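You operate a simulated robot arm through the tools that you are given. There is no shell and no other tool.

You run a simulated robot arm. Do the job below in one go: nothing can be reset, and whatever is moved stays where it is left.

JOB
Put things in order on the end of the bench with the gear pump. At the end: the injector from the end of the bench with the gear pump stands where the brush stood; the grey pin from the end of the bench with the gear pump stands on top of the gold brass bush; the black block from the end of the bench with the gear pump stands on top of the blue cover; the brush from the end of the bench with the gear pump stands where the black block stood; whatever was shut is shut again. Leave all else as you found it, and nothing knocked over.
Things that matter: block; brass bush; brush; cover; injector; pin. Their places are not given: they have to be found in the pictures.

It is judged by the outcome, as a careful person would: the job done as asked, and still so three seconds after it is handed in. It fails if anything else is knocked over, pushed out of place, dropped, spilled or broken. A push-on lid holds only when it is set on centred and level and pressed home; a screw cap is set on level and turned clockwise until tight.

ROBOT AND FRAMES
A 6-joint arm with a two-finger parallel gripper, fixed in place. Base frame: the origin is at the foot of the arm, x ahead of it, y to its left, z up; the work surface is at about z = 0. Readings come in m, degrees, newtons and seconds.
With the tool pointing down near the work surface it reaches from about 0.16 to 0.42 m from the base axis. Its first joint turns from -66.0 to 66.0 degrees. Payload 1.57 kg.
The tool frame sits at the grasp point between the pads (the TCP): z along the fingers, y along the line on which they close. The tips reach 0.03 m beyond it. Largest opening 0.08 m; finger width 0.017, thickness 0.012; the body of the gripper, 0.04 by 0.082 m, starts 0.08 m behind the TCP.
Orientation is told as [roll, pitch, yaw] about the base's x, y, z axes, in that order, counted from this pose: with the fingers straight down and closing along the base's y, the tool's x points along the base's -x, its y along +y and its z along -z.

CONTROLS
- The arm moves only by the tool apply_moves. Its argument "increments" is a list of rows, each a list of 7 numbers: the finger opening in m, from 0 to 0.08, then the shift along the tool's x, y, z in units of 250 mm (1.0 is 250 mm), then the turn, a rotation vector about the tool's x, y, z in units of 45 degrees (1.0 is 45 degrees). In form: [[claw, dx, dy, dz, ax, ay, az], ...]. A call has 1 to 20 rows; each row is the pose to reach, as a shift and turn from the pose commanded when the call began, along the tool's axes at that moment. A call with a number of a shift or a turn outside -1 to 1 is refused whole. A row lasts 0.2 s, in which the tool goes at most 0.05 m and 8.6 degrees; a call with a longer step from one row to the next is refused whole, and so is a gripper value outside its range. A pose out of reach is approached as far as the arm can. The call stops where the force on the tool passes 40 N (or 10 N more than at its start, if that is more) or the arm is blocked; 0.2 s more then pass. The fingers move at their own pace (about 0.153 m/s each) and stop on an object; they squeeze with about 39 N. The grip force told is the motor's: it shows also when the fingers shut on nothing. Time passes only in rows, and 0.2 s behind the last, so rows that repeat a pose let the fingers close. It gives the time, the measured TCP pose, the force on the tool (base axes), the opening and the grip force at its end, in the units of the frame above (readings bear some noise), with the torque about the TCP (base axes, N m) and any sound that the robot's microphone picked up.
- Cameras (640 x 400 px; columns grow to the right, rows downward): "scene" is fixed at [0.041, -0.3276, 0.4098]; the picture's right is [0.87, -0.50, 0.00], its down [-0.35, -0.60, -0.72] and it looks along [0.36, 0.63, -0.69] (base axes); focal length 269 px, centre (320, 200). "wrist" rides on the gripper at [0.072, -0.007, -0.122] in the tool frame; the picture's right is [0.09, 1.00, 0.00], its down [-0.84, 0.08, -0.54] and it looks along [-0.54, 0.05, 0.84] (tool axes); focal length 238 px, centre (320, 200).
- camera(camera): a new picture of that camera. No time passes.
- point_at(camera, pixels): for up to 12 pixels [column, row] of the newest picture of that camera ("zoom" is the newest enlarged one), the place [x, y, z] in the base frame of the surface seen there, good to about 0.002 m. No time passes.
- enlarge(camera, box): a new picture of the part [left, top, right, bottom] of that camera's present view, enlarged. No time passes.
- sign_off(): hands the job in; it is judged then, once.

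Unless the task says otherwise, let go and move clear before handing in.

The tools are called after "Request:" as name(argument=value, ...) on one line, values as JSON. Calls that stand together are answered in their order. apply_moves: Moves the arm, as the interface text tells. Its arguments: {"type":"object","properties":{"increments":{"type":"array","items":{"type":"array","items":{"type":"number"}}}},"required":["increments"]} The other tools are called the same way: camera (camera) takes a picture; point_at (camera, pixels) gives the place of the surface under pixels of a picture; enlarge (camera, box) takes an enlarged picture of a part of a camera's view; sign_off () hands the job in.

At the start:

```text
time_s: 0.0
ee_pos: [0.2867, 0.0266, 0.2029]
tool_rot: [0.0, 0.0, 0.0]
force: [0.5, 0.2, -0.5]
moment: [0.02, 0.02, 0.01]
finger_gap: 0.0801
gripper_force: 0.0
```

scene: 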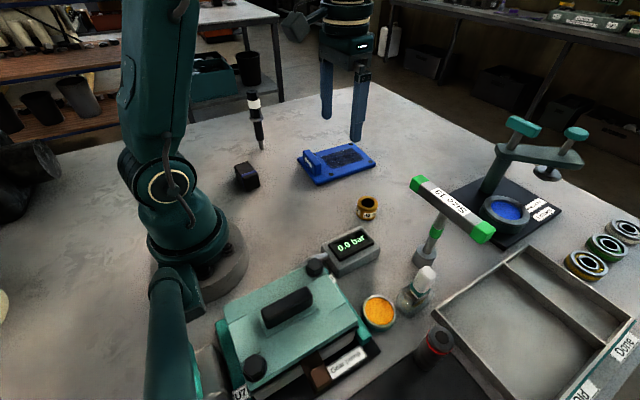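
wrist: 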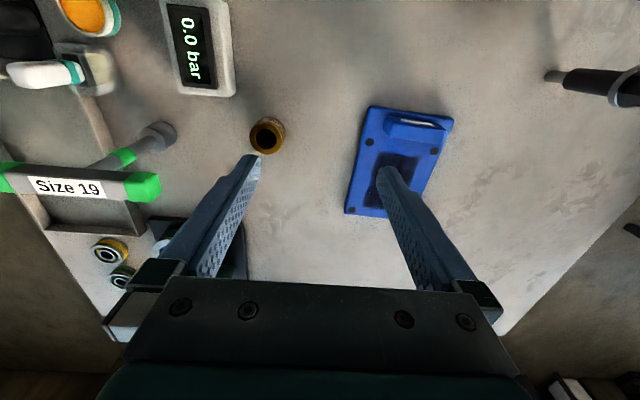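

The scene shows a black block near (246,176), an injector-like item near (257,120), a blue cover at (337,163) and a gold bush at (367,208). I'll enlarge parts of the view to identify the pin, the brush and the pump.

Request:
enlarge(camera="scene", box=[200, 240, 480, 400])

Request:
enlarge(camera="scene", box=[200, 60, 400, 230])

Request:
enlarge(camera="scene", box=[380, 100, 640, 300])

Request:
enlarge(camera="wrist", box=[0, 0, 320, 300])

```text
2.29 times, centred on (340, 320) of scene
```

zoom: 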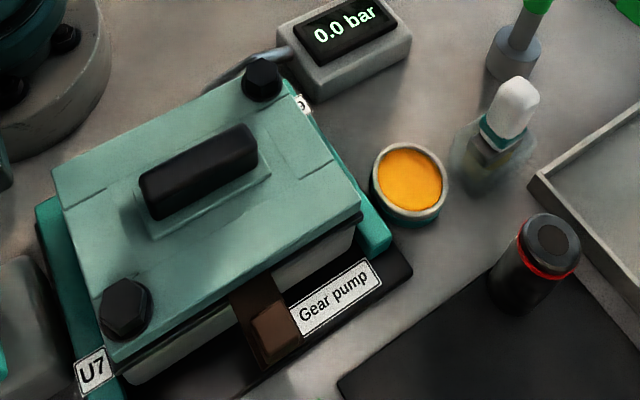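

```text
2.35 times, centred on (300, 145) of scene
```

zoom: 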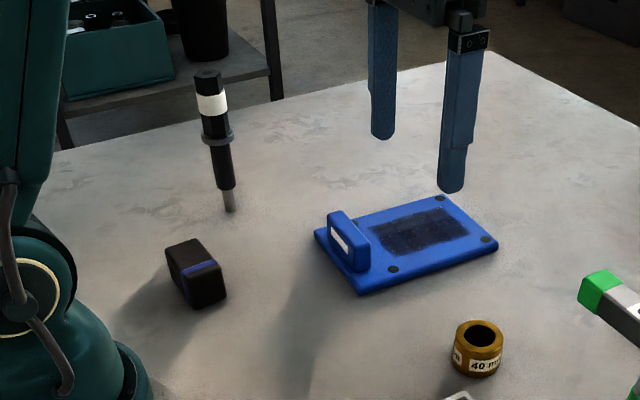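

```text
2.00 times, centred on (510, 200) of scene
```

zoom: 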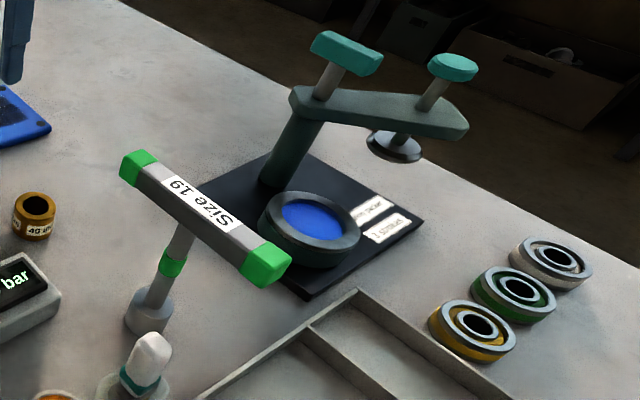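

```text
1.33 times, centred on (160, 150) of wrist
```

zoom: 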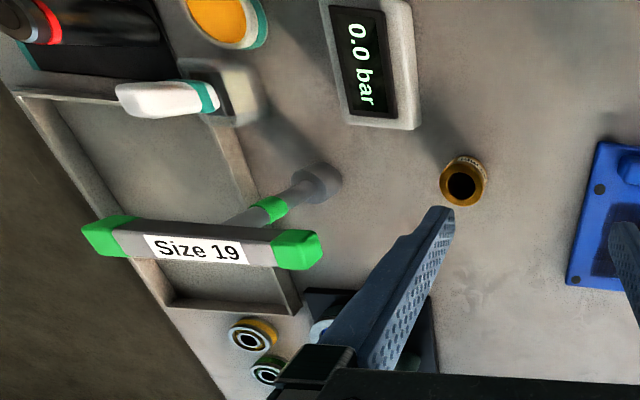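

The gear pump is the green box at lower left, lid shut. The brush and the pin aren't identified yet, so I'll measure the main items and zoom in on the unclear ones.

Request:
point_at(camera="scene", pixels=[[262, 149], [255, 104], [246, 172], [340, 165], [367, 203], [380, 312], [424, 278], [436, 340], [290, 305], [420, 258], [452, 208], [350, 245]])

Request:
enlarge(camera="scene", box=[225, 80, 305, 200])

Request:
enlarge(camera="scene", box=[380, 240, 500, 400])

Request:
enlarge(camera="scene", box=[140, 320, 300, 400])

```text
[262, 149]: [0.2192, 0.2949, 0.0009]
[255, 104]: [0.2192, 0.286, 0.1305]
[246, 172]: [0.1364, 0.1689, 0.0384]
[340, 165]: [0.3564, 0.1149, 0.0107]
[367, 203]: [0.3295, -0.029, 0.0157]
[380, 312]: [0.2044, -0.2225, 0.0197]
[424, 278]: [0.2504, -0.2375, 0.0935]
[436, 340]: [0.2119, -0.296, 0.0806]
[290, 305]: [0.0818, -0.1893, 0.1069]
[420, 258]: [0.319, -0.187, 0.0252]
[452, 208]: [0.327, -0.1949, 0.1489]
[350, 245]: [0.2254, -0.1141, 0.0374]
```

```text
3.33 times, centred on (265, 140) of scene
```

zoom: 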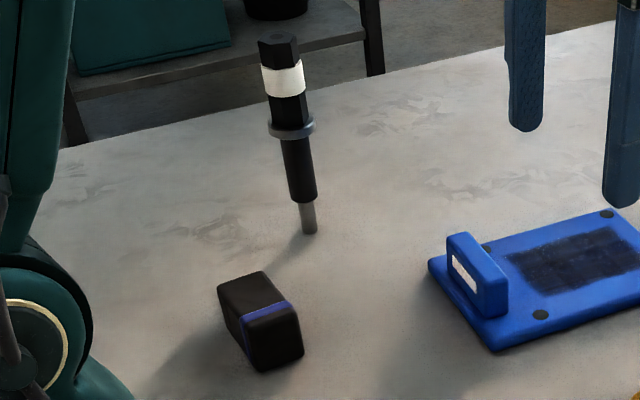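

```text
2.50 times, centred on (440, 320) of scene
```

zoom: 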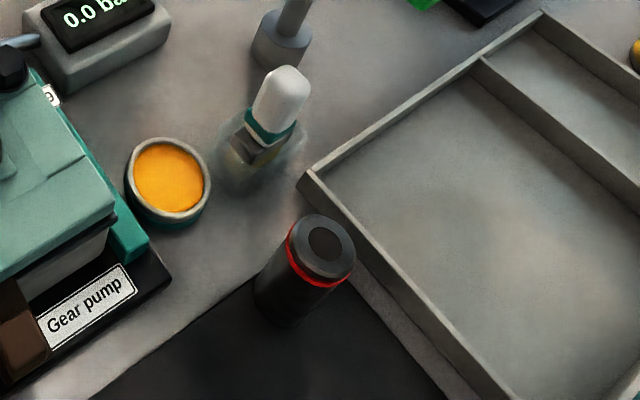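

```text
4.00 times, centred on (220, 360) of scene
```

zoom: 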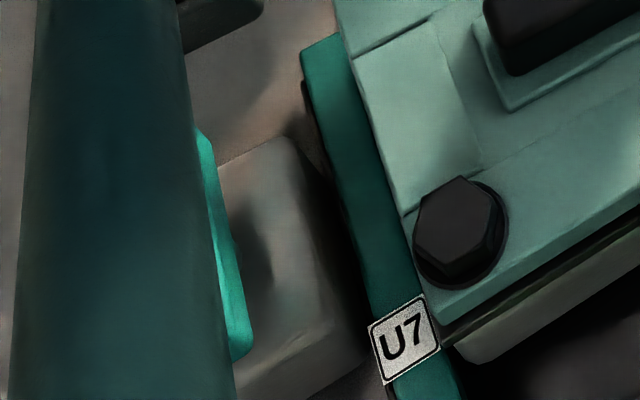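

Still unclear which items are the brush and the pin. I'll raise the arm and swing it to the right so the wrist camera sees the gear-pump end.

Request:
apply_moves(increments=[[0.08, 0, 0, -0.15, 0, 0, 0], [0.08, 0, 0, -0.3, 0, 0, 0.0], [0.08, 0, 0, -0.4, 0, 0, 0.1], [0.08, 0.05, -0.12, -0.4, 0, 0, 0.25], [0.08, 0.1, -0.24, -0.4, 0, 0, 0.4], [0.08, 0.15, -0.36, -0.4, 0, 0, 0.55], [0.08, 0.2, -0.48, -0.4, 0, 0, 0.7], [0.08, 0.25, -0.56, -0.4, 0, 0, 0.85], [0.08, 0.3, -0.6, -0.4, 0, 0, 1.0]])

Request:
camera(camera="wrist")

Request:
camera(camera="scene")

```text
time_s: 2.0
ee_pos: [0.2103, -0.1251, 0.3038]
tool_rot: [0.0, 0.0, -45.2]
force: [0.0, -0.1, 0.1]
moment: [-0.02, 0.01, -0.01]
finger_gap: 0.0799
gripper_force: 0.0
out of reach, approached as far as the arm can: row 3, 4
```

```text
taken
```

wrist: 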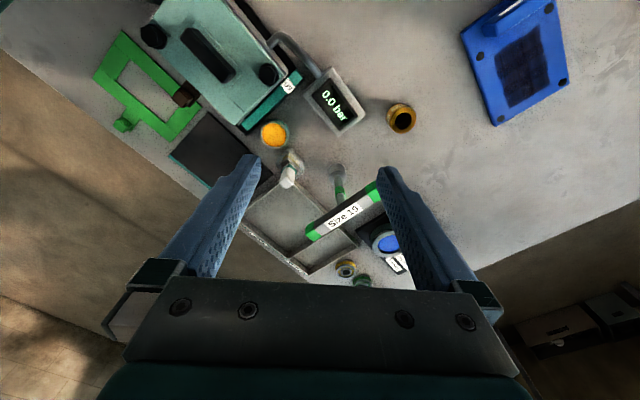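

```text
taken
```

scene: 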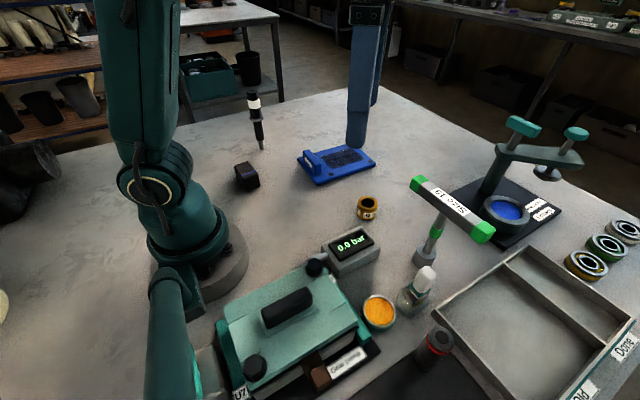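

The new wrist view shows the pump end at upper left, including a green frame at (150,90) and a brown piece at (185,95). I'll enlarge it.

Request:
enlarge(camera="wrist", box=[70, 0, 390, 200])

Request:
enlarge(camera="wrist", box=[220, 90, 420, 300])

```text
2.00 times, centred on (230, 100) of wrist
```

zoom: 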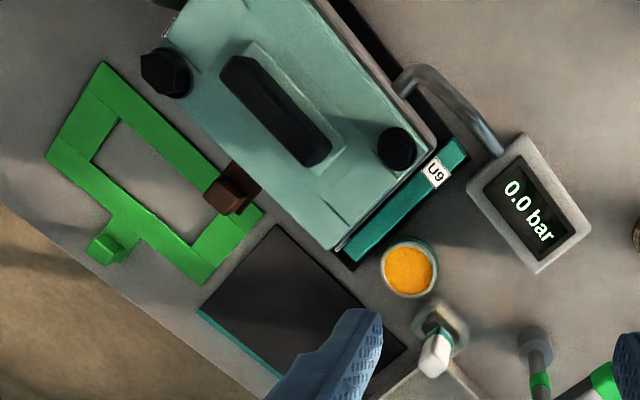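

```text
1.90 times, centred on (320, 195) of wrist
```

zoom: 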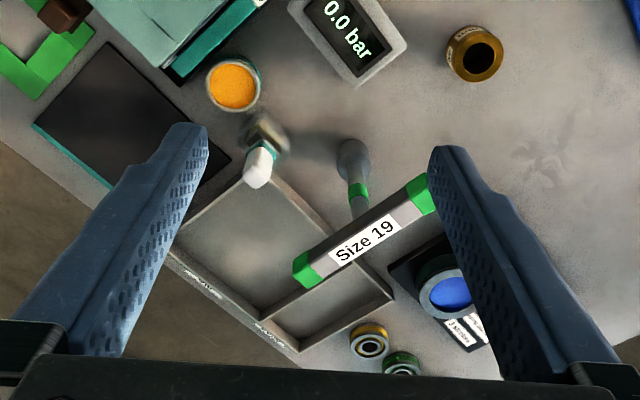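

Nothing obviously a brush or pin in this view, apart from possible ones inside the pump. I'll swing to the left side of the bench to look there as well.

Request:
apply_moves(increments=[[0.08, 0, 0, 0, 0, 0, -0.15], [0.08, 0, 0.1, 0, 0, 0, -0.3], [0.08, 0, 0.2, 0, 0, 0, -0.45], [0.08, 0, 0.3, 0, 0, 0, -0.6], [0.08, 0, 0.4, 0, 0, 0, -0.75], [0.08, 0, 0.5, 0, 0, 0, -0.9], [0.08, 0, 0.55, 0, 0, 0, -1.0]])

Request:
camera(camera="wrist")

```text
time_s: 3.6
ee_pos: [0.2868, -0.03, 0.289]
tool_rot: [0.0, -0.2, 0.0]
force: [-0.3, 0.3, -0.4]
moment: [0.02, 0.01, -0.02]
finger_gap: 0.0802
gripper_force: 0.0
out of reach, approached as far as the arm can: row 4, 5, 6, 7
```

```text
taken
```

wrist: 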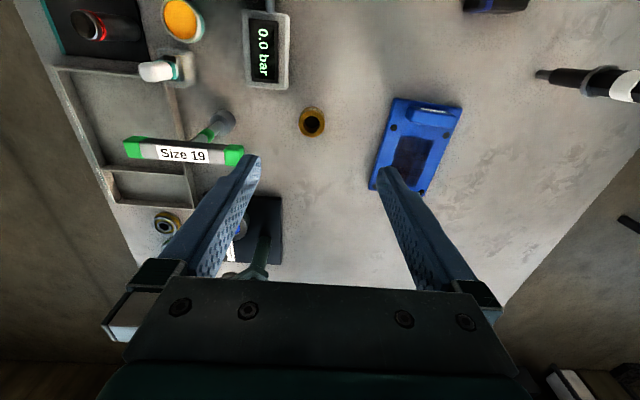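

The central area holds only the known items. I'll turn further left.

Request:
apply_moves(increments=[[0.08, 0.1, 0.08, 0.05, 0, 0, -0.12], [0.08, 0.2, 0.2, 0.05, 0, 0, -0.3], [0.08, 0.3, 0.32, 0.05, 0, 0, -0.45], [0.08, 0.4, 0.44, 0.05, 0, 0, -0.6], [0.08, 0.45, 0.56, 0.05, 0, 0, -0.75], [0.08, 0.48, 0.66, 0.05, 0, 0, -0.9], [0.08, 0.5, 0.72, 0.05, 0, 0, -1.0]])

Request:
camera(camera="wrist")

Request:
camera(camera="scene")

```text
time_s: 5.2
ee_pos: [0.1625, 0.1511, 0.2757]
tool_rot: [-0.1, 0.0, 44.9]
force: [-0.2, 0.0, -0.2]
moment: [0.0, 0.01, 0.0]
finger_gap: 0.0804
gripper_force: 0.1
```

```text
taken
```

wrist: 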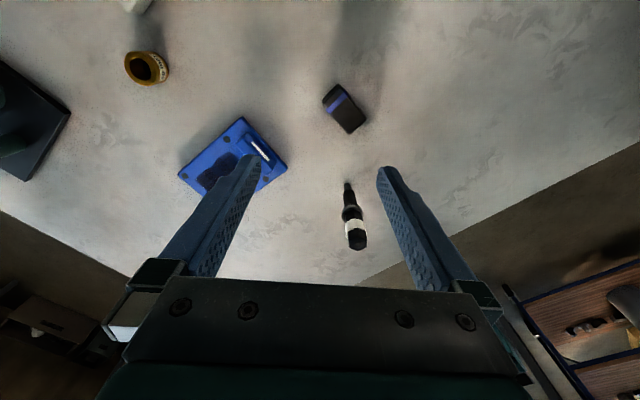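

```text
taken
```

scene: 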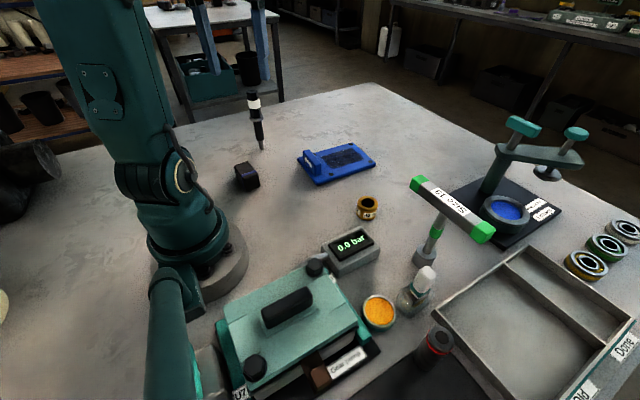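

Left side holds just the block, the injector and the cover. I'll swing back to the right at a smaller radius so the wrist camera looks over the pump, the bottle and the dark cylinder.

Request:
apply_moves(increments=[[0.08, 0, -0.15, 0, 0, 0, 0.15], [0.08, 0, -0.3, 0, 0, 0, 0.3], [0.08, 0, -0.45, 0, 0, 0, 0.45], [0.08, 0, -0.6, 0, 0, 0, 0.6], [0.08, 0.05, -0.7, 0, 0, 0, 0.75], [0.08, 0.1, -0.8, 0, 0, 0, 0.9], [0.08, 0.12, -0.9, 0, 0, 0, 1.0]])

```text
time_s: 6.8
ee_pos: [0.3015, -0.0312, 0.276]
tool_rot: [0.0, 0.0, -0.3]
force: [0.3, -0.3, 0.0]
moment: [0.01, 0.01, 0.0]
finger_gap: 0.0802
gripper_force: 0.0
```

Now at the front centre. Continuing the swing to the right and inward.

Request:
apply_moves(increments=[[0.08, 0.1, -0.1, 0, 0, 0, 0.15], [0.08, 0.2, -0.2, 0, 0, 0, 0.3], [0.08, 0.3, -0.3, 0, 0, 0, 0.45], [0.08, 0.4, -0.4, 0, 0, 0, 0.6], [0.08, 0.5, -0.5, 0, 0, 0, 0.75], [0.08, 0.6, -0.55, 0, 0, 0, 0.9], [0.08, 0.7, -0.6, 0, 0, 0, 1.0]])

Request:
camera(camera="wrist")

Request:
enlarge(camera="wrist", box=[0, 0, 320, 200])

Request:
enlarge(camera="wrist", box=[220, 0, 540, 200])

```text
time_s: 8.4
ee_pos: [0.125, -0.1806, 0.2744]
tool_rot: [0.0, -0.1, -45.2]
force: [0.2, -0.1, 0.1]
moment: [0.01, -0.01, 0.0]
finger_gap: 0.0799
gripper_force: 0.0
```

```text
taken
```

wrist: 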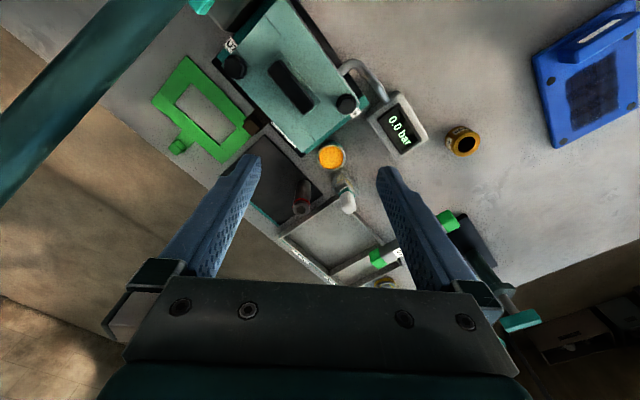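

```text
2.00 times, centred on (160, 100) of wrist
```

zoom: 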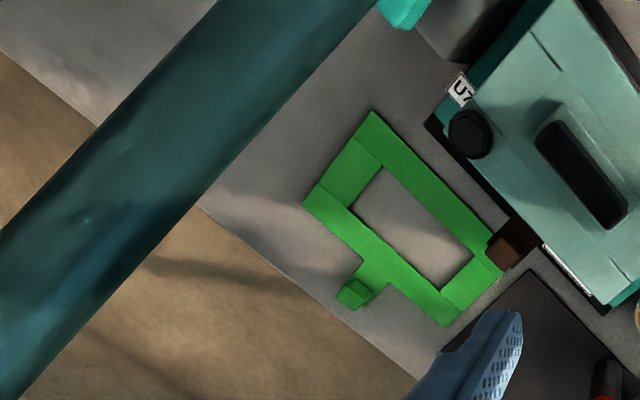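

```text
2.00 times, centred on (380, 100) of wrist
```

zoom: 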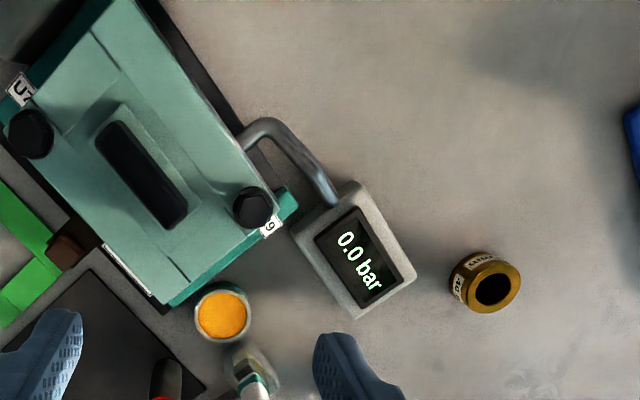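

The view shows the green frame, the pump with two hex bolts and a brown latch piece, but the bottle-like item at (345,195) and the dark cylinder at (303,197) need a closer look. I'll move over them.

Request:
apply_moves(increments=[[0.08, -0.1, 0.07, 0, 0, 0, 0], [0.08, -0.2, 0.14, 0, 0, 0, 0], [0.08, -0.2, 0.16, 0.1, 0, 0, 0], [0.08, -0.2, 0.16, 0.2, 0, 0, 0], [0.08, -0.2, 0.16, 0.3, 0, 0, 0]])

Request:
camera(camera="wrist")

Request:
enlarge(camera="wrist", box=[200, 60, 420, 290])

Request:
enlarge(camera="wrist", box=[100, 0, 340, 150])

```text
time_s: 9.6
ee_pos: [0.1882, -0.1869, 0.2]
tool_rot: [0.0, -0.1, -45.1]
force: [-0.4, -0.3, 0.1]
moment: [0.02, 0.03, -0.01]
finger_gap: 0.0798
gripper_force: 0.1
```

```text
taken
```

wrist: 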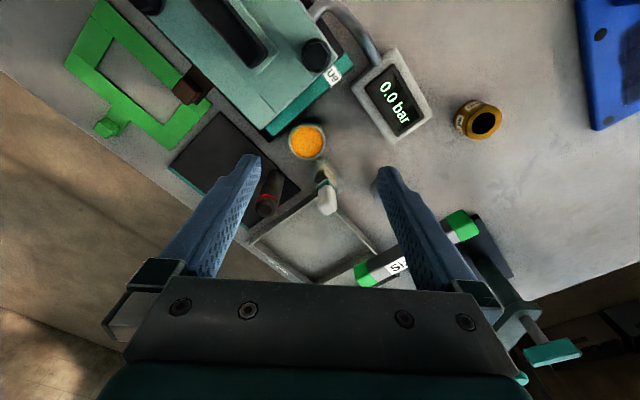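

```text
1.74 times, centred on (310, 175) of wrist
```

zoom: 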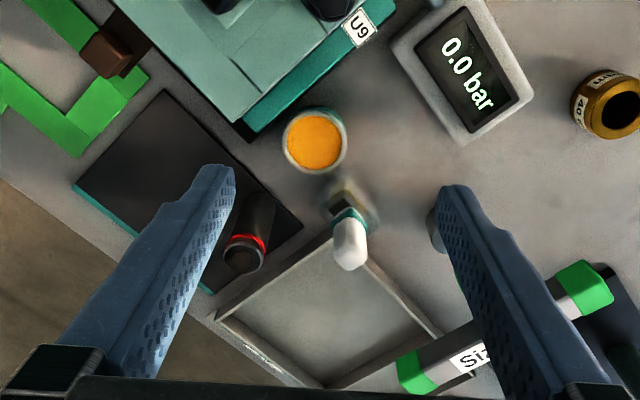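

```text
2.67 times, centred on (220, 75) of wrist
```

zoom: 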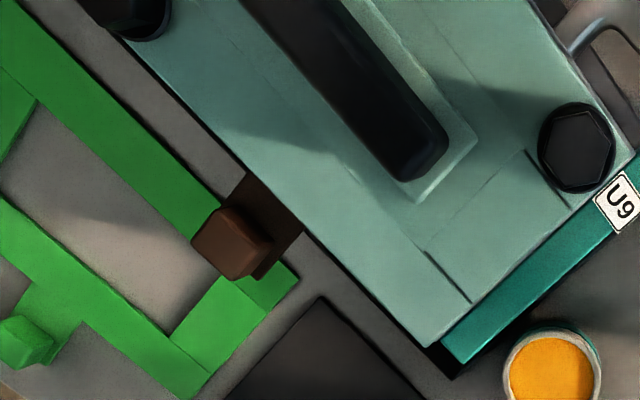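

The bottle has a white cap, and the cylinder has a red ring. The brown piece at (188,88) on the pump's side may be a latch, so I'll measure it together with the pump's parts.

Request:
point_at(camera="wrist", pixels=[[185, 90], [200, 75], [208, 95], [110, 90], [105, 128], [315, 52], [250, 30], [268, 128], [300, 60], [175, 40], [265, 210], [310, 140]])

Request:
enlarge(camera="scene", box=[290, 330, 390, 400])

Request:
enlarge(camera="scene", box=[210, 240, 390, 400])

```text
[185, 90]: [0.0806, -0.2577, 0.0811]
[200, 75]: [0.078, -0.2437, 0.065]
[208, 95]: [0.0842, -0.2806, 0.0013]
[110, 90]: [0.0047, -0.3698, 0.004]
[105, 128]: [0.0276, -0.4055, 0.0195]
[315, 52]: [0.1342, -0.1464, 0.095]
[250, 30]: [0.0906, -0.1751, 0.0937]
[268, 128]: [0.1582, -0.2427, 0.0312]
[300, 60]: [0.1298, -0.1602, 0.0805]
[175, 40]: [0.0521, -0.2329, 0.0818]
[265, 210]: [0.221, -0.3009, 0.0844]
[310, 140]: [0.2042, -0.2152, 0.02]
```

```text
5.71 times, centred on (340, 365) of scene
```

zoom: 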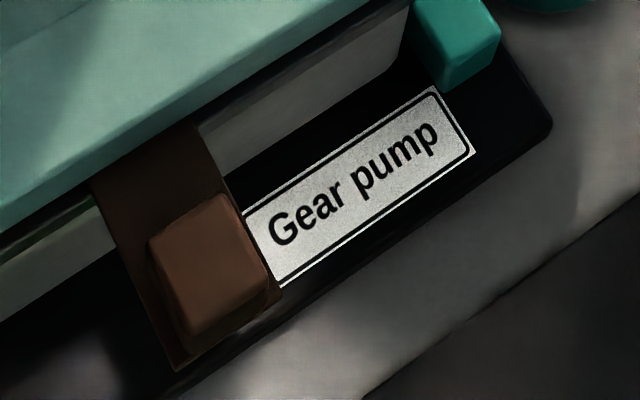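

```text
2.50 times, centred on (300, 320) of scene
```

zoom: 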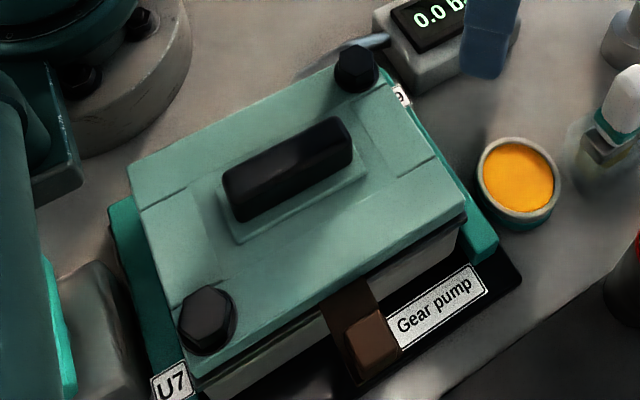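

The brown piece stands at about (0.08,-0.25,0.08) against the pump's front, like a latch. To see it, and the hidden area left of the pump, I'll raise the tool and turn it to look back along -x.

Request:
apply_moves(increments=[[0.08, 0, 0, -0.1, 0, 0, 0.14], [0.08, 0, 0, -0.2, 0, 0, 0.3], [0.08, 0, 0, -0.28, 0, 0, 0.45], [0.08, 0, 0, -0.28, 0, 0, 0.6], [0.08, 0, 0, -0.28, 0, 0, 0.75], [0.08, 0, 0, -0.28, 0, 0, 0.9], [0.08, 0, 0, -0.28, 0, 0, 1.0]])

Request:
apply_moves(increments=[[0.08, 0, 0, 0, 0, 0, 0.15], [0.08, 0, 0, 0, 0, 0, 0.3], [0.08, 0, 0, 0, 0, 0, 0.45], [0.08, 0, 0, 0, 0, 0, 0.6], [0.08, 0, 0, 0, 0, 0, 0.75], [0.08, 0, 0, 0, 0, 0, 0.9], [0.08, 0, 0, 0, 0, 0, 1.0]])

Request:
camera(camera="wrist")

Request:
camera(camera="scene")

```text
time_s: 11.2
ee_pos: [0.1893, -0.1877, 0.271]
tool_rot: [0.0, 0.0, -90.2]
force: [-0.5, 0.1, -0.4]
moment: [-0.01, 0.01, 0.05]
finger_gap: 0.0801
gripper_force: 0.0
```

```text
time_s: 12.8
ee_pos: [0.1889, -0.1875, 0.2703]
tool_rot: [0.0, -0.1, -135.2]
force: [-0.1, -0.1, -0.7]
moment: [0.01, -0.01, 0.02]
finger_gap: 0.0801
gripper_force: 0.0
```

```text
taken
```

wrist: 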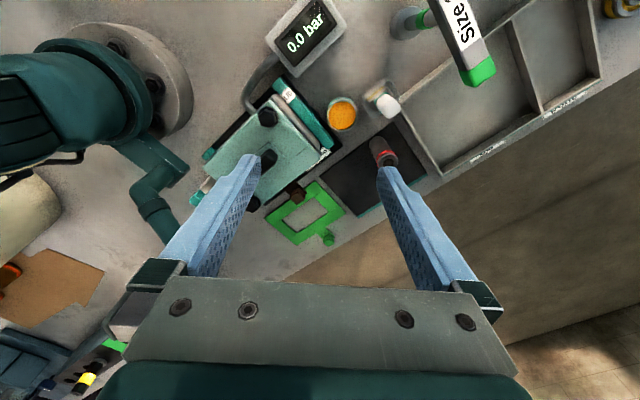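

```text
taken
```

scene: 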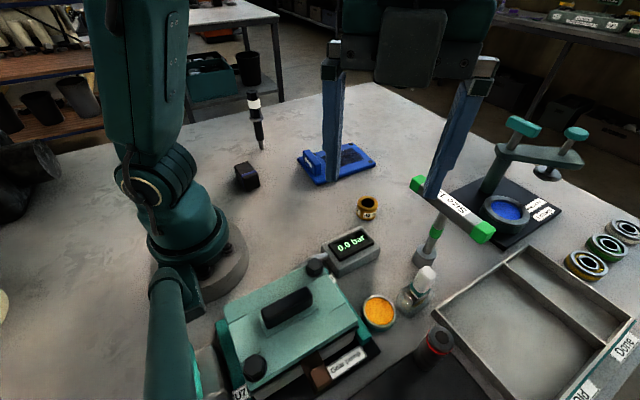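

Now there is more bench visible behind the arm. At left there are a brown board and tools at (50,300). I'll enlarge these and the pump.

Request:
enlarge(camera="wrist", box=[0, 150, 200, 400])

Request:
enlarge(camera="wrist", box=[180, 60, 400, 260])

Request:
point_at(camera="wrist", pixels=[[50, 280], [10, 270], [30, 210], [80, 380], [190, 200], [120, 290]])

```text
1.60 times, centred on (100, 275) of wrist
```

zoom: 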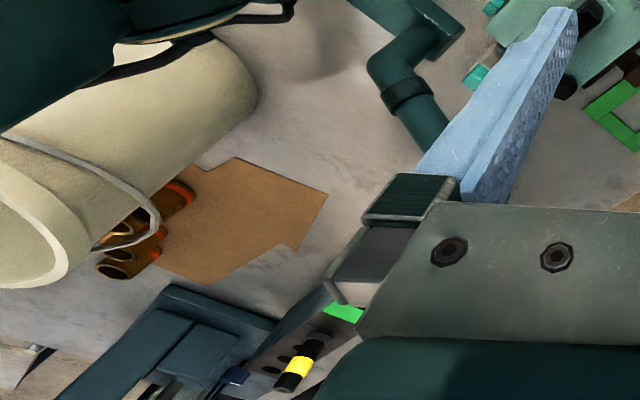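

```text
2.00 times, centred on (290, 160) of wrist
```

zoom: 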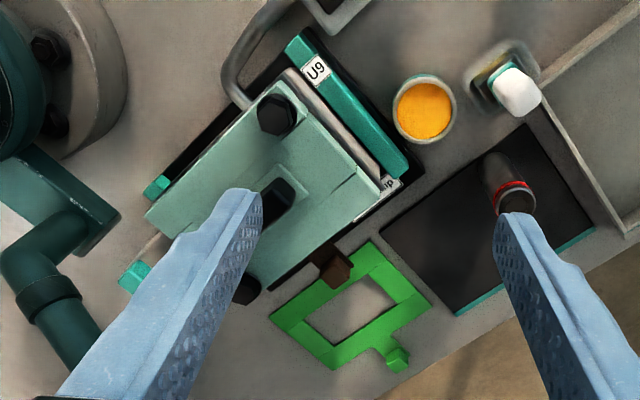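

```text
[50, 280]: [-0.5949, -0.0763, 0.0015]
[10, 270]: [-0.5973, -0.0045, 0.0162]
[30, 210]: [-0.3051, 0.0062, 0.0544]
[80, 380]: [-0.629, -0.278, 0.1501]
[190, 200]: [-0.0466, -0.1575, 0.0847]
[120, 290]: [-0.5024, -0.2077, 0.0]
```

The area behind the arm is another station, out of reach. So the brush and pin must be in a closed thing. I'll look at the pump closely and measure its outline.

Request:
enlarge(camera="scene", box=[210, 240, 390, 400])

Request:
point_at(camera="scene", pixels=[[225, 306], [240, 378], [356, 322], [306, 268], [265, 325], [302, 293], [315, 263], [255, 365], [320, 374], [325, 390], [375, 350], [250, 310]])

Request:
point_at(camera="zoom", pixels=[[350, 290], [365, 345], [375, 385], [330, 310], [345, 330], [130, 170], [465, 210], [190, 360], [300, 350], [430, 250], [490, 250], [240, 190]])

```text
2.50 times, centred on (300, 320) of scene
```

zoom: 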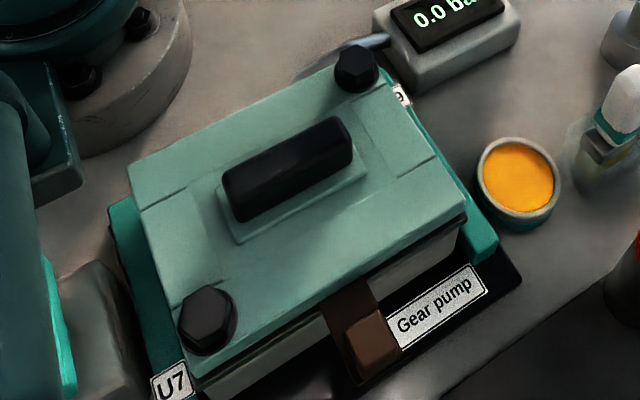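

```text
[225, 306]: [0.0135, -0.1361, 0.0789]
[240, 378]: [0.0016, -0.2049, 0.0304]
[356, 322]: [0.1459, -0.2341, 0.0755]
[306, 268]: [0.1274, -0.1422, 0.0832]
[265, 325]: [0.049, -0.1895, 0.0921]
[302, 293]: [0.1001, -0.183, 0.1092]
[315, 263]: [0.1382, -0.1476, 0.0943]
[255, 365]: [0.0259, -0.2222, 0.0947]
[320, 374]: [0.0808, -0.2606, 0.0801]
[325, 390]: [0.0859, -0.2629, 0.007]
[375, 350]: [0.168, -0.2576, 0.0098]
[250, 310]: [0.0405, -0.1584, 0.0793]
```

```text
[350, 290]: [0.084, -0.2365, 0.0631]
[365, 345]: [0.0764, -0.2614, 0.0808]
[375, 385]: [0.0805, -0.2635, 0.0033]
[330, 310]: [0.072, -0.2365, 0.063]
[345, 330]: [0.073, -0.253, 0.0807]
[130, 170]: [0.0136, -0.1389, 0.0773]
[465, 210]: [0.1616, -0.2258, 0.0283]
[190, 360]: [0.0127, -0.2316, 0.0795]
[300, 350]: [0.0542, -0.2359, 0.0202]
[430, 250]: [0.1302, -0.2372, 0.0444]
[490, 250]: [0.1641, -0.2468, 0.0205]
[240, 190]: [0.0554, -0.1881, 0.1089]
```

The pump is square with the axes: the lid spans x 0.013–0.148, y -0.237 to -0.137, with its top near z 0.08 and its handle top at 0.109. I'll probe the brown piece in more detail to see how it works.

Request:
enlarge(camera="scene", box=[290, 340, 350, 400])

Request:
point_at(camera="zoom", pixels=[[130, 180], [180, 250], [220, 320], [240, 360], [250, 390], [300, 230], [380, 230], [300, 330], [380, 330], [230, 130], [150, 320], [380, 160]])

```text
6.67 times, centred on (320, 370) of scene
```

zoom: 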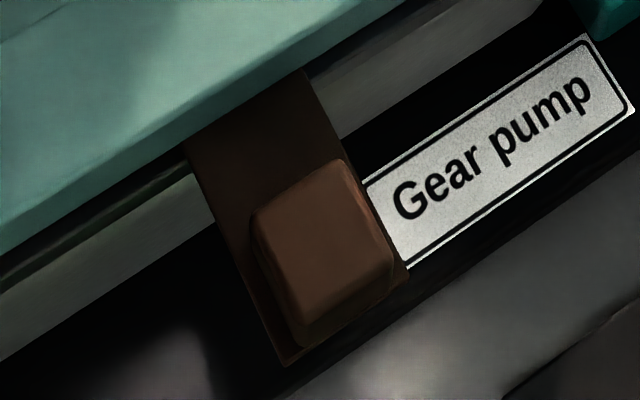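

```text
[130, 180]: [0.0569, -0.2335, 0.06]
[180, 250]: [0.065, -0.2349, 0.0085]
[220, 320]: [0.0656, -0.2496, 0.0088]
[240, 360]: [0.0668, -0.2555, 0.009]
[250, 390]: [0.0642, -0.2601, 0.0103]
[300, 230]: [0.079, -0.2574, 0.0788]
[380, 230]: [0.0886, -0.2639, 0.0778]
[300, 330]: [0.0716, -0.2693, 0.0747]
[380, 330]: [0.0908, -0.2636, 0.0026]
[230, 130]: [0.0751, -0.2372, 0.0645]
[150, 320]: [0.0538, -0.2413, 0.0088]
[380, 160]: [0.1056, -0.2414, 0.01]
```

The brown piece is a horizontal slide at z 0.064 coming out under the lid, with a knob at about (0.08,-0.259,0.079). Before I touch it, I'll inspect the dark cylinder, the bottle and the pot at high zoom, in case the brush or pin is one of them.

Request:
enlarge(camera="scene", box=[405, 310, 470, 390])

Request:
enlarge(camera="scene", box=[385, 250, 450, 325])

Request:
enlarge(camera="scene", box=[345, 185, 395, 230])

Request:
enlarge(camera="scene", box=[400, 160, 510, 280])

Request:
enlarge(camera="scene", box=[280, 120, 390, 200])

Request:
enlarge(camera="scene", box=[560, 200, 640, 300])

```text
5.00 times, centred on (438, 350) of scene
```

zoom: 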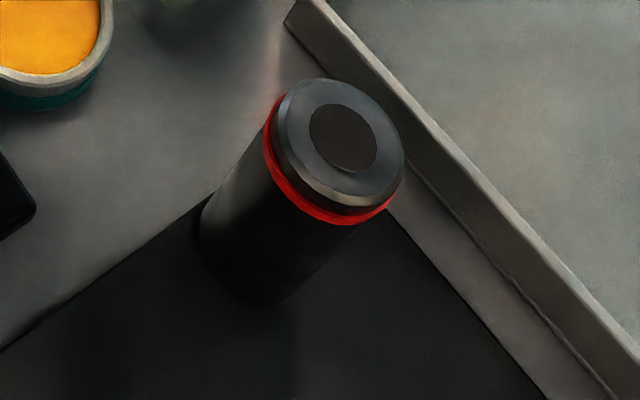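

```text
5.33 times, centred on (418, 288) of scene
```

zoom: 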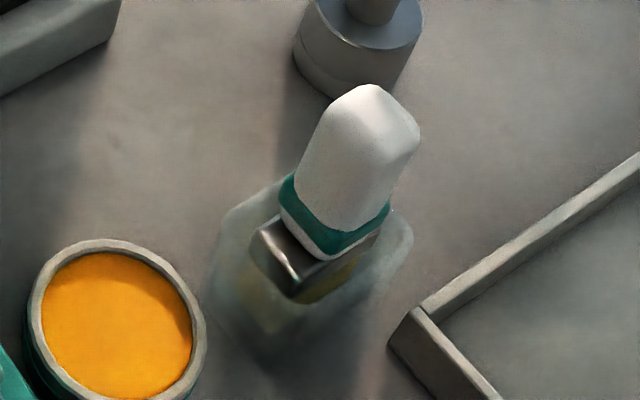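

```text
8.89 times, centred on (370, 208) of scene
```

zoom: 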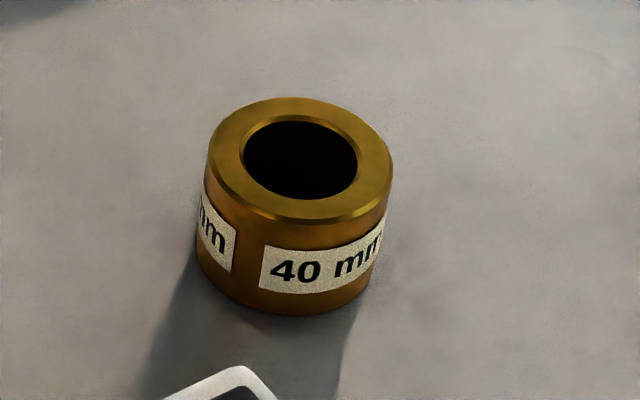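

```text
3.33 times, centred on (455, 220) of scene
```

zoom: 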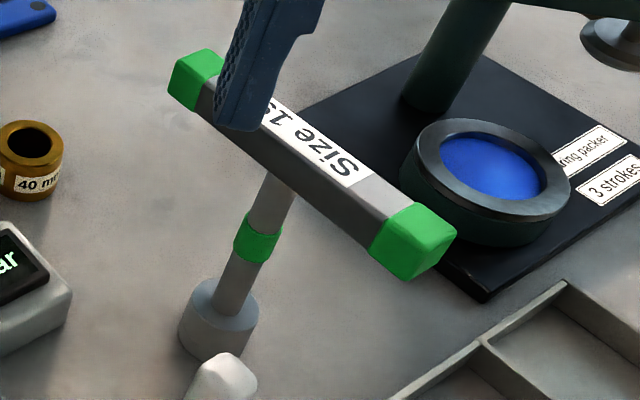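

```text
5.00 times, centred on (335, 160) of scene
```

zoom: 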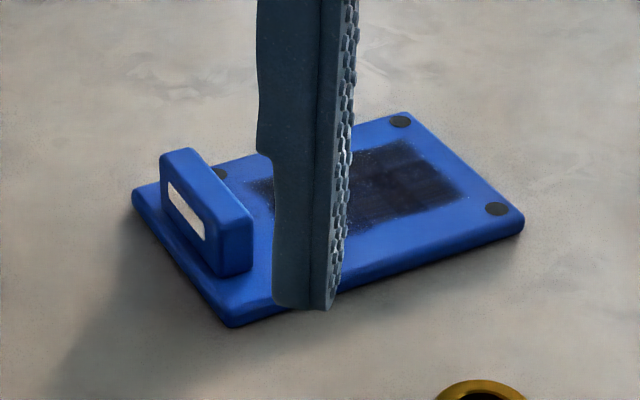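

```text
4.00 times, centred on (600, 250) of scene
```

zoom: 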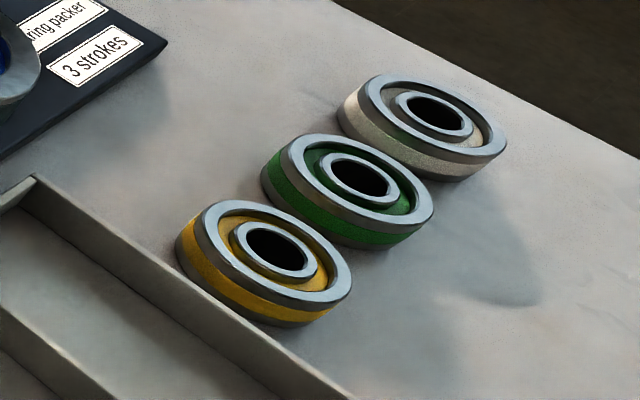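

The white item at (425,280) turns out to be a brush: a white handle, a teal band, a metal ferrule, and bristles down, apparently in or by a transparent vessel. I'll measure it and the dark cylinder.

Request:
enlarge(camera="scene", box=[385, 250, 450, 325])

Request:
point_at(camera="zoom", pixels=[[360, 110], [360, 160], [330, 225], [290, 260], [265, 270], [330, 290], [235, 230], [240, 330], [400, 240], [300, 360], [270, 320], [225, 280]])

Request:
enlarge(camera="wrist", box=[350, 70, 420, 130])

Request:
point_at(camera="zoom", pixels=[[340, 220], [200, 150], [150, 200], [300, 100], [420, 120], [300, 300]])

```text
5.33 times, centred on (418, 288) of scene
```

zoom: 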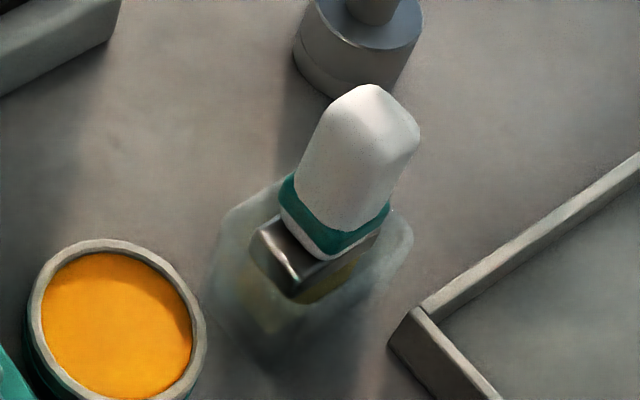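

```text
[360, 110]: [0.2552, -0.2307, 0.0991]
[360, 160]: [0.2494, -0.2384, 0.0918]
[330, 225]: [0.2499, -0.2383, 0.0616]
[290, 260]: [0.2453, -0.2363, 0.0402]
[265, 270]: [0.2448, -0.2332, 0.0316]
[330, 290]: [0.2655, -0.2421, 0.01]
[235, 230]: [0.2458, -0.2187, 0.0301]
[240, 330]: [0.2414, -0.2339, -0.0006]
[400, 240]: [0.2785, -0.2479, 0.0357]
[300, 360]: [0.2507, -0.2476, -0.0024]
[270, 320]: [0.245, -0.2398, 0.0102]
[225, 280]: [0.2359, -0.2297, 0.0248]
```

```text
6.67 times, centred on (385, 100) of wrist
```

zoom: 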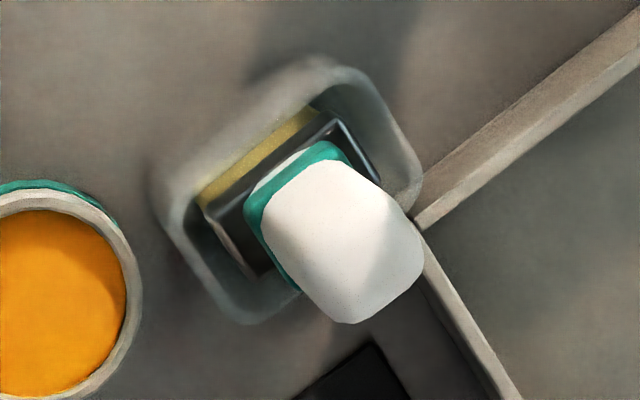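

```text
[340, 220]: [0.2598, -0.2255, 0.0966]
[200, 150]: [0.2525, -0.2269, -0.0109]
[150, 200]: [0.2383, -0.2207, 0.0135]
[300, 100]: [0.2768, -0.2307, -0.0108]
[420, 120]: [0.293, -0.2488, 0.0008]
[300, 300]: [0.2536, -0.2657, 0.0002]
```

The brush stands bristles-down with its handle top at z≈0.097, and there is a translucent rim around its foot. The grey pin still isn't seen. I'll turn another 45° so the wrist camera looks along -x across the pump and behind it.

Request:
apply_moves(increments=[[0.08, 0, 0, 0, 0, 0, 0.15], [0.08, 0, 0, 0, 0, 0, 0.3], [0.08, 0, 0, 0, 0, 0, 0.45], [0.08, 0, 0, 0, 0, 0, 0.6], [0.08, 0, 0, 0, 0, 0, 0.75], [0.08, 0, 0, 0, 0, 0, 0.9], [0.08, 0, 0, 0, 0, 0, 1.0]])

Request:
camera(camera="wrist")

Request:
enlarge(camera="wrist", box=[220, 50, 420, 250])

Request:
enlarge(camera="scene", box=[180, 290, 280, 400])

```text
time_s: 14.4
ee_pos: [0.1882, -0.1873, 0.2704]
tool_rot: [0.0, 0.0, 179.8]
force: [-0.3, 0.9, 0.5]
moment: [0.01, -0.04, -0.03]
finger_gap: 0.08
gripper_force: 0.0
```

```text
taken
```

wrist: 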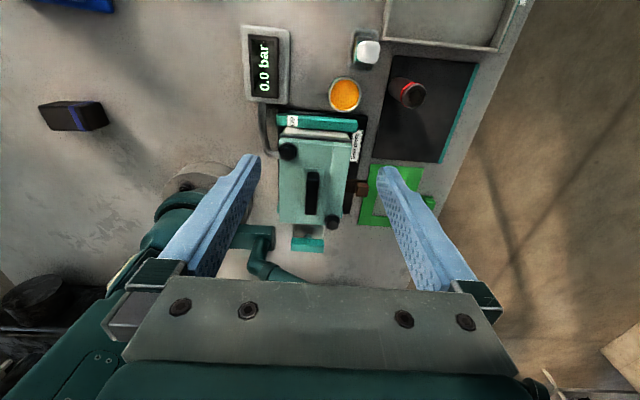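

```text
2.00 times, centred on (320, 150) of wrist
```

zoom: 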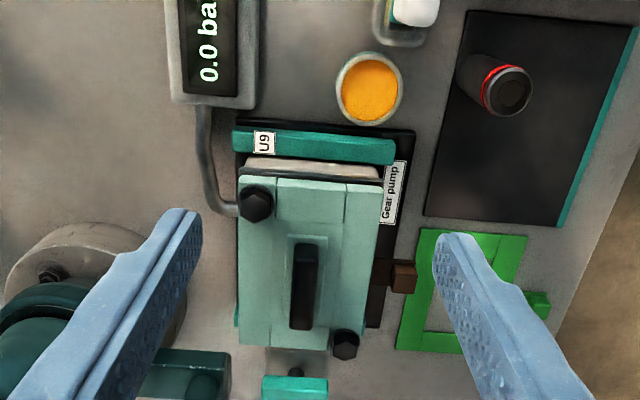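

```text
3.64 times, centred on (230, 345) of scene
```

zoom: 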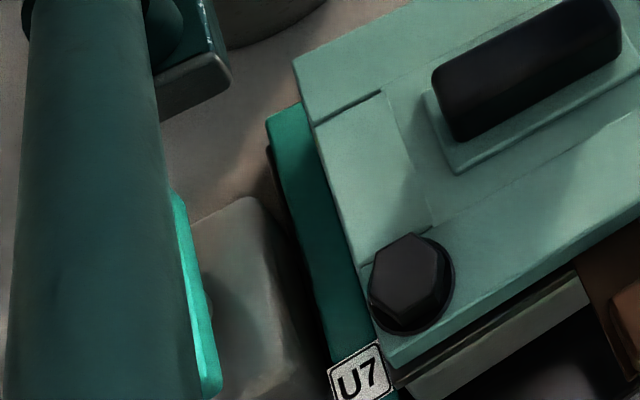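

Behind the pump there is a small grey box with a teal plate at wrist pixel (308,235), with a small dark thing on it. I'll zoom in there and on the pump.

Request:
enlarge(camera="wrist", box=[270, 200, 370, 280])

Request:
enlarge(camera="wrist", box=[265, 100, 385, 240])

Request:
enlarge(camera="wrist", box=[340, 25, 440, 115])

Request:
point_at(camera="wrist", pixels=[[308, 232], [308, 245], [300, 228], [332, 222], [288, 152], [315, 190], [345, 205], [362, 188], [412, 92], [405, 90]])

```text
5.00 times, centred on (320, 240) of wrist
```

zoom: 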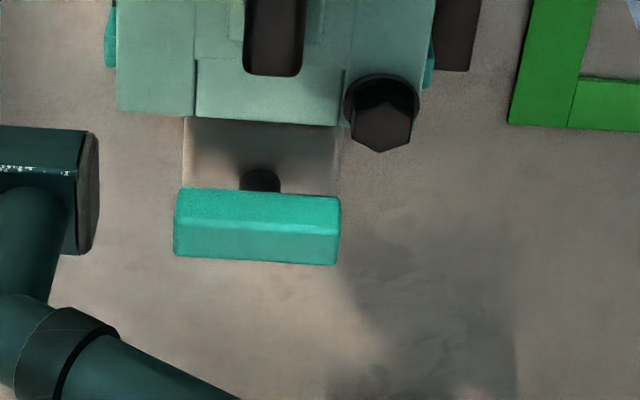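

```text
2.86 times, centred on (325, 170) of wrist
```

zoom: 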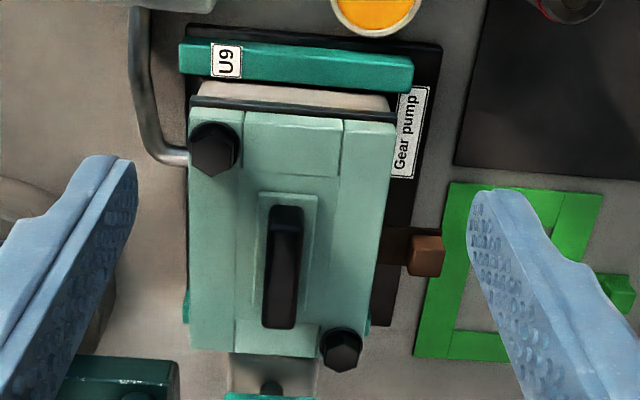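

```text
4.44 times, centred on (390, 70) of wrist
```

zoom: 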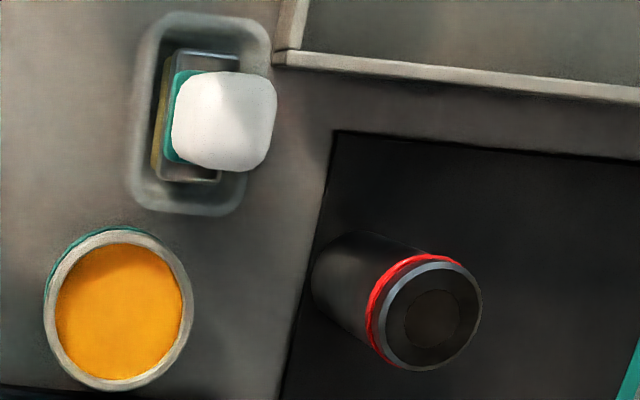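

```text
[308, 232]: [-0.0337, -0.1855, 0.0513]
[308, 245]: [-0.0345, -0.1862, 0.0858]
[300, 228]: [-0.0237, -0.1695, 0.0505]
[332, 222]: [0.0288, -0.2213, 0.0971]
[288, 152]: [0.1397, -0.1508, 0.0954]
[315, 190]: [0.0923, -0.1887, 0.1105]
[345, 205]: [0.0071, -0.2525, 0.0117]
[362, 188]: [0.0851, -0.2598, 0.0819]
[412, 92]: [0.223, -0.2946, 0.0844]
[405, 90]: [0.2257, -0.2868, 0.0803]
```

The brush stands in a translucent rectangular cup. The pin could also be near the press or bearings, so I'll zoom there and on other spots before opening anything.

Request:
enlarge(camera="scene", box=[440, 90, 600, 250])

Request:
enlarge(camera="scene", box=[440, 240, 640, 400])

Request:
enlarge(camera="scene", box=[0, 140, 240, 400])

Request:
enlarge(camera="scene", box=[300, 215, 390, 285])

```text
2.50 times, centred on (520, 170) of scene
```

zoom: 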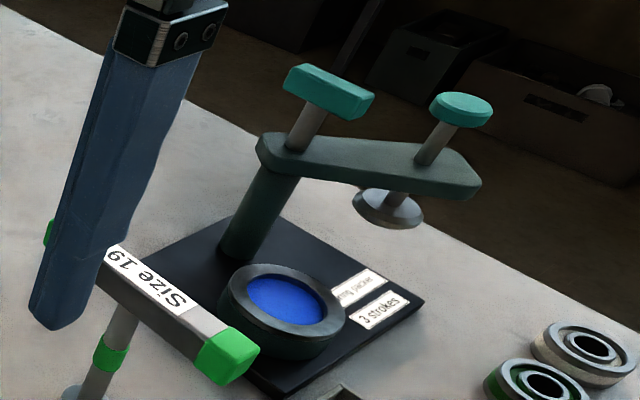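

```text
2.50 times, centred on (540, 320) of scene
```

zoom: 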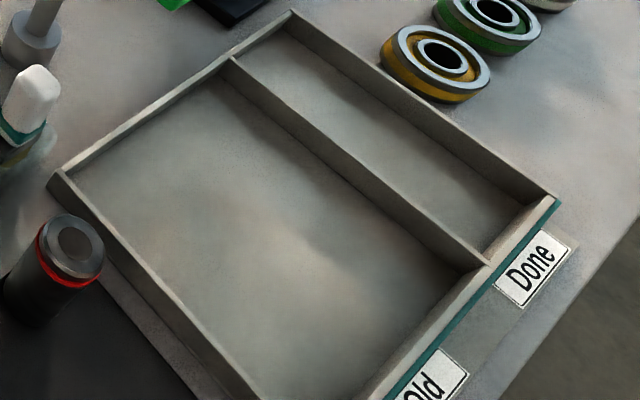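

```text
1.54 times, centred on (120, 270) of scene
```

zoom: 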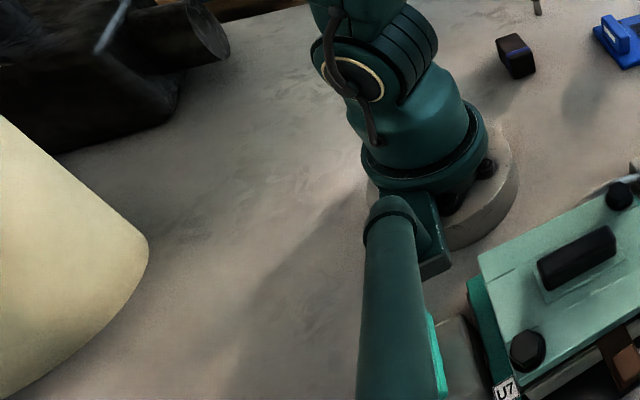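

```text
5.71 times, centred on (345, 250) of scene
```

zoom: 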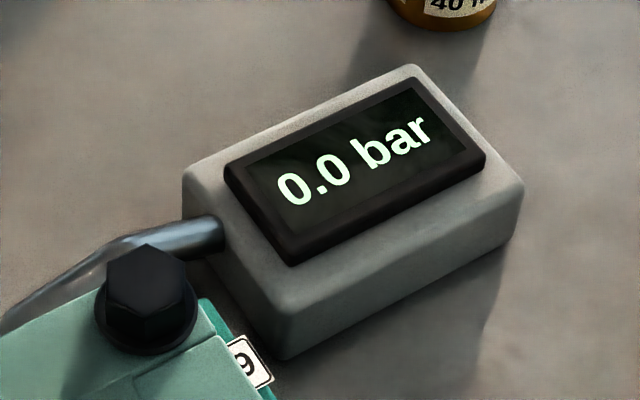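

No pin in the open. The dark cylinder with the red ring at (437,340) looks like a capped tube, so it may hold the pin. I'll bring the wrist camera over it.

Request:
apply_moves(increments=[[0.08, 0.03, 0.03, 0.0, 0, 0, -0.15], [0.08, 0.06, 0.06, 0, 0, 0, -0.3], [0.08, 0.09, 0.09, 0, 0, 0, -0.45], [0.08, 0.128, 0.13, 0, 0, 0, -0.6], [0.08, 0.128, 0.13, 0, 0, 0, -0.75], [0.08, 0.128, 0.13, 0, 0, 0, -0.9], [0.08, 0.128, 0.13, 0, 0, 0, -1.0]])

Request:
apply_moves(increments=[[0.08, 0, 0, 0.1, 0, 0, -0.15], [0.08, 0, 0, 0.2, 0, 0, -0.3], [0.08, 0, 0, 0.28, 0, 0, -0.45], [0.08, 0, 0, 0.28, 0, 0, -0.6], [0.08, 0, 0, 0.28, 0, 0, -0.75], [0.08, 0, 0, 0.28, 0, 0, -0.9], [0.08, 0, 0, 0.28, 0, 0, -1.0]])

Request:
camera(camera="wrist")

Request:
enlarge(camera="wrist", box=[270, 100, 390, 250])

Request:
enlarge(camera="wrist", box=[320, 60, 480, 200])

```text
time_s: 16.0
ee_pos: [0.2209, -0.2197, 0.2712]
tool_rot: [0.1, -0.1, -135.0]
force: [0.7, -0.4, -0.1]
moment: [-0.01, 0.01, -0.02]
finger_gap: 0.0799
gripper_force: 0.0
```

```text
time_s: 17.6
ee_pos: [0.2192, -0.2198, 0.2015]
tool_rot: [0.0, 0.0, -90.0]
force: [0.0, -0.5, 0.1]
moment: [0.0, 0.01, 0.01]
finger_gap: 0.0802
gripper_force: 0.0
```

```text
taken
```

wrist: 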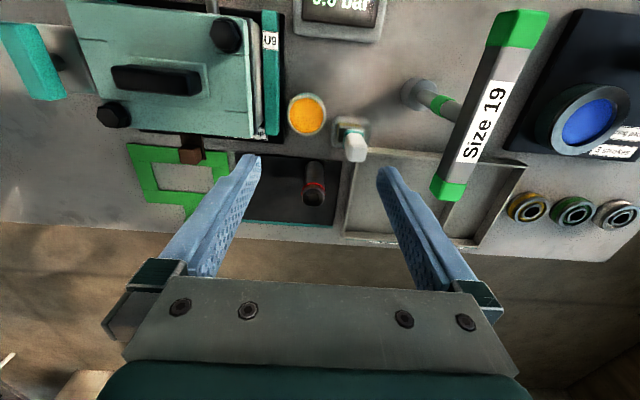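

```text
2.67 times, centred on (330, 175) of wrist
```

zoom: 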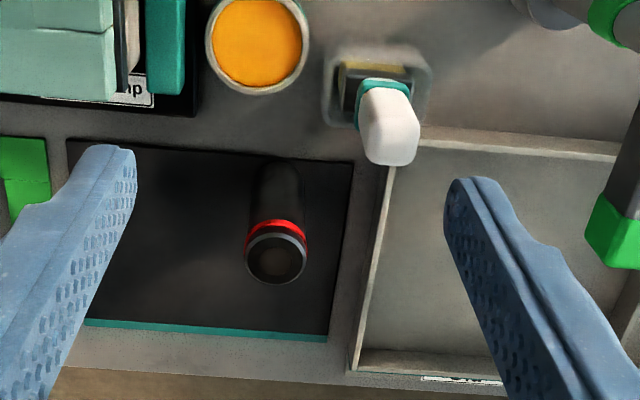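

```text
2.86 times, centred on (400, 130) of wrist
```

zoom: 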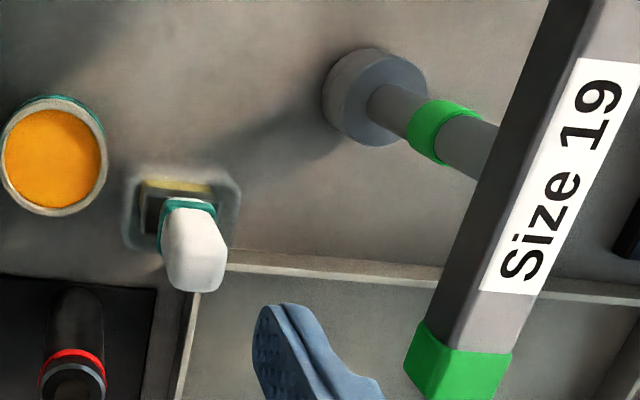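

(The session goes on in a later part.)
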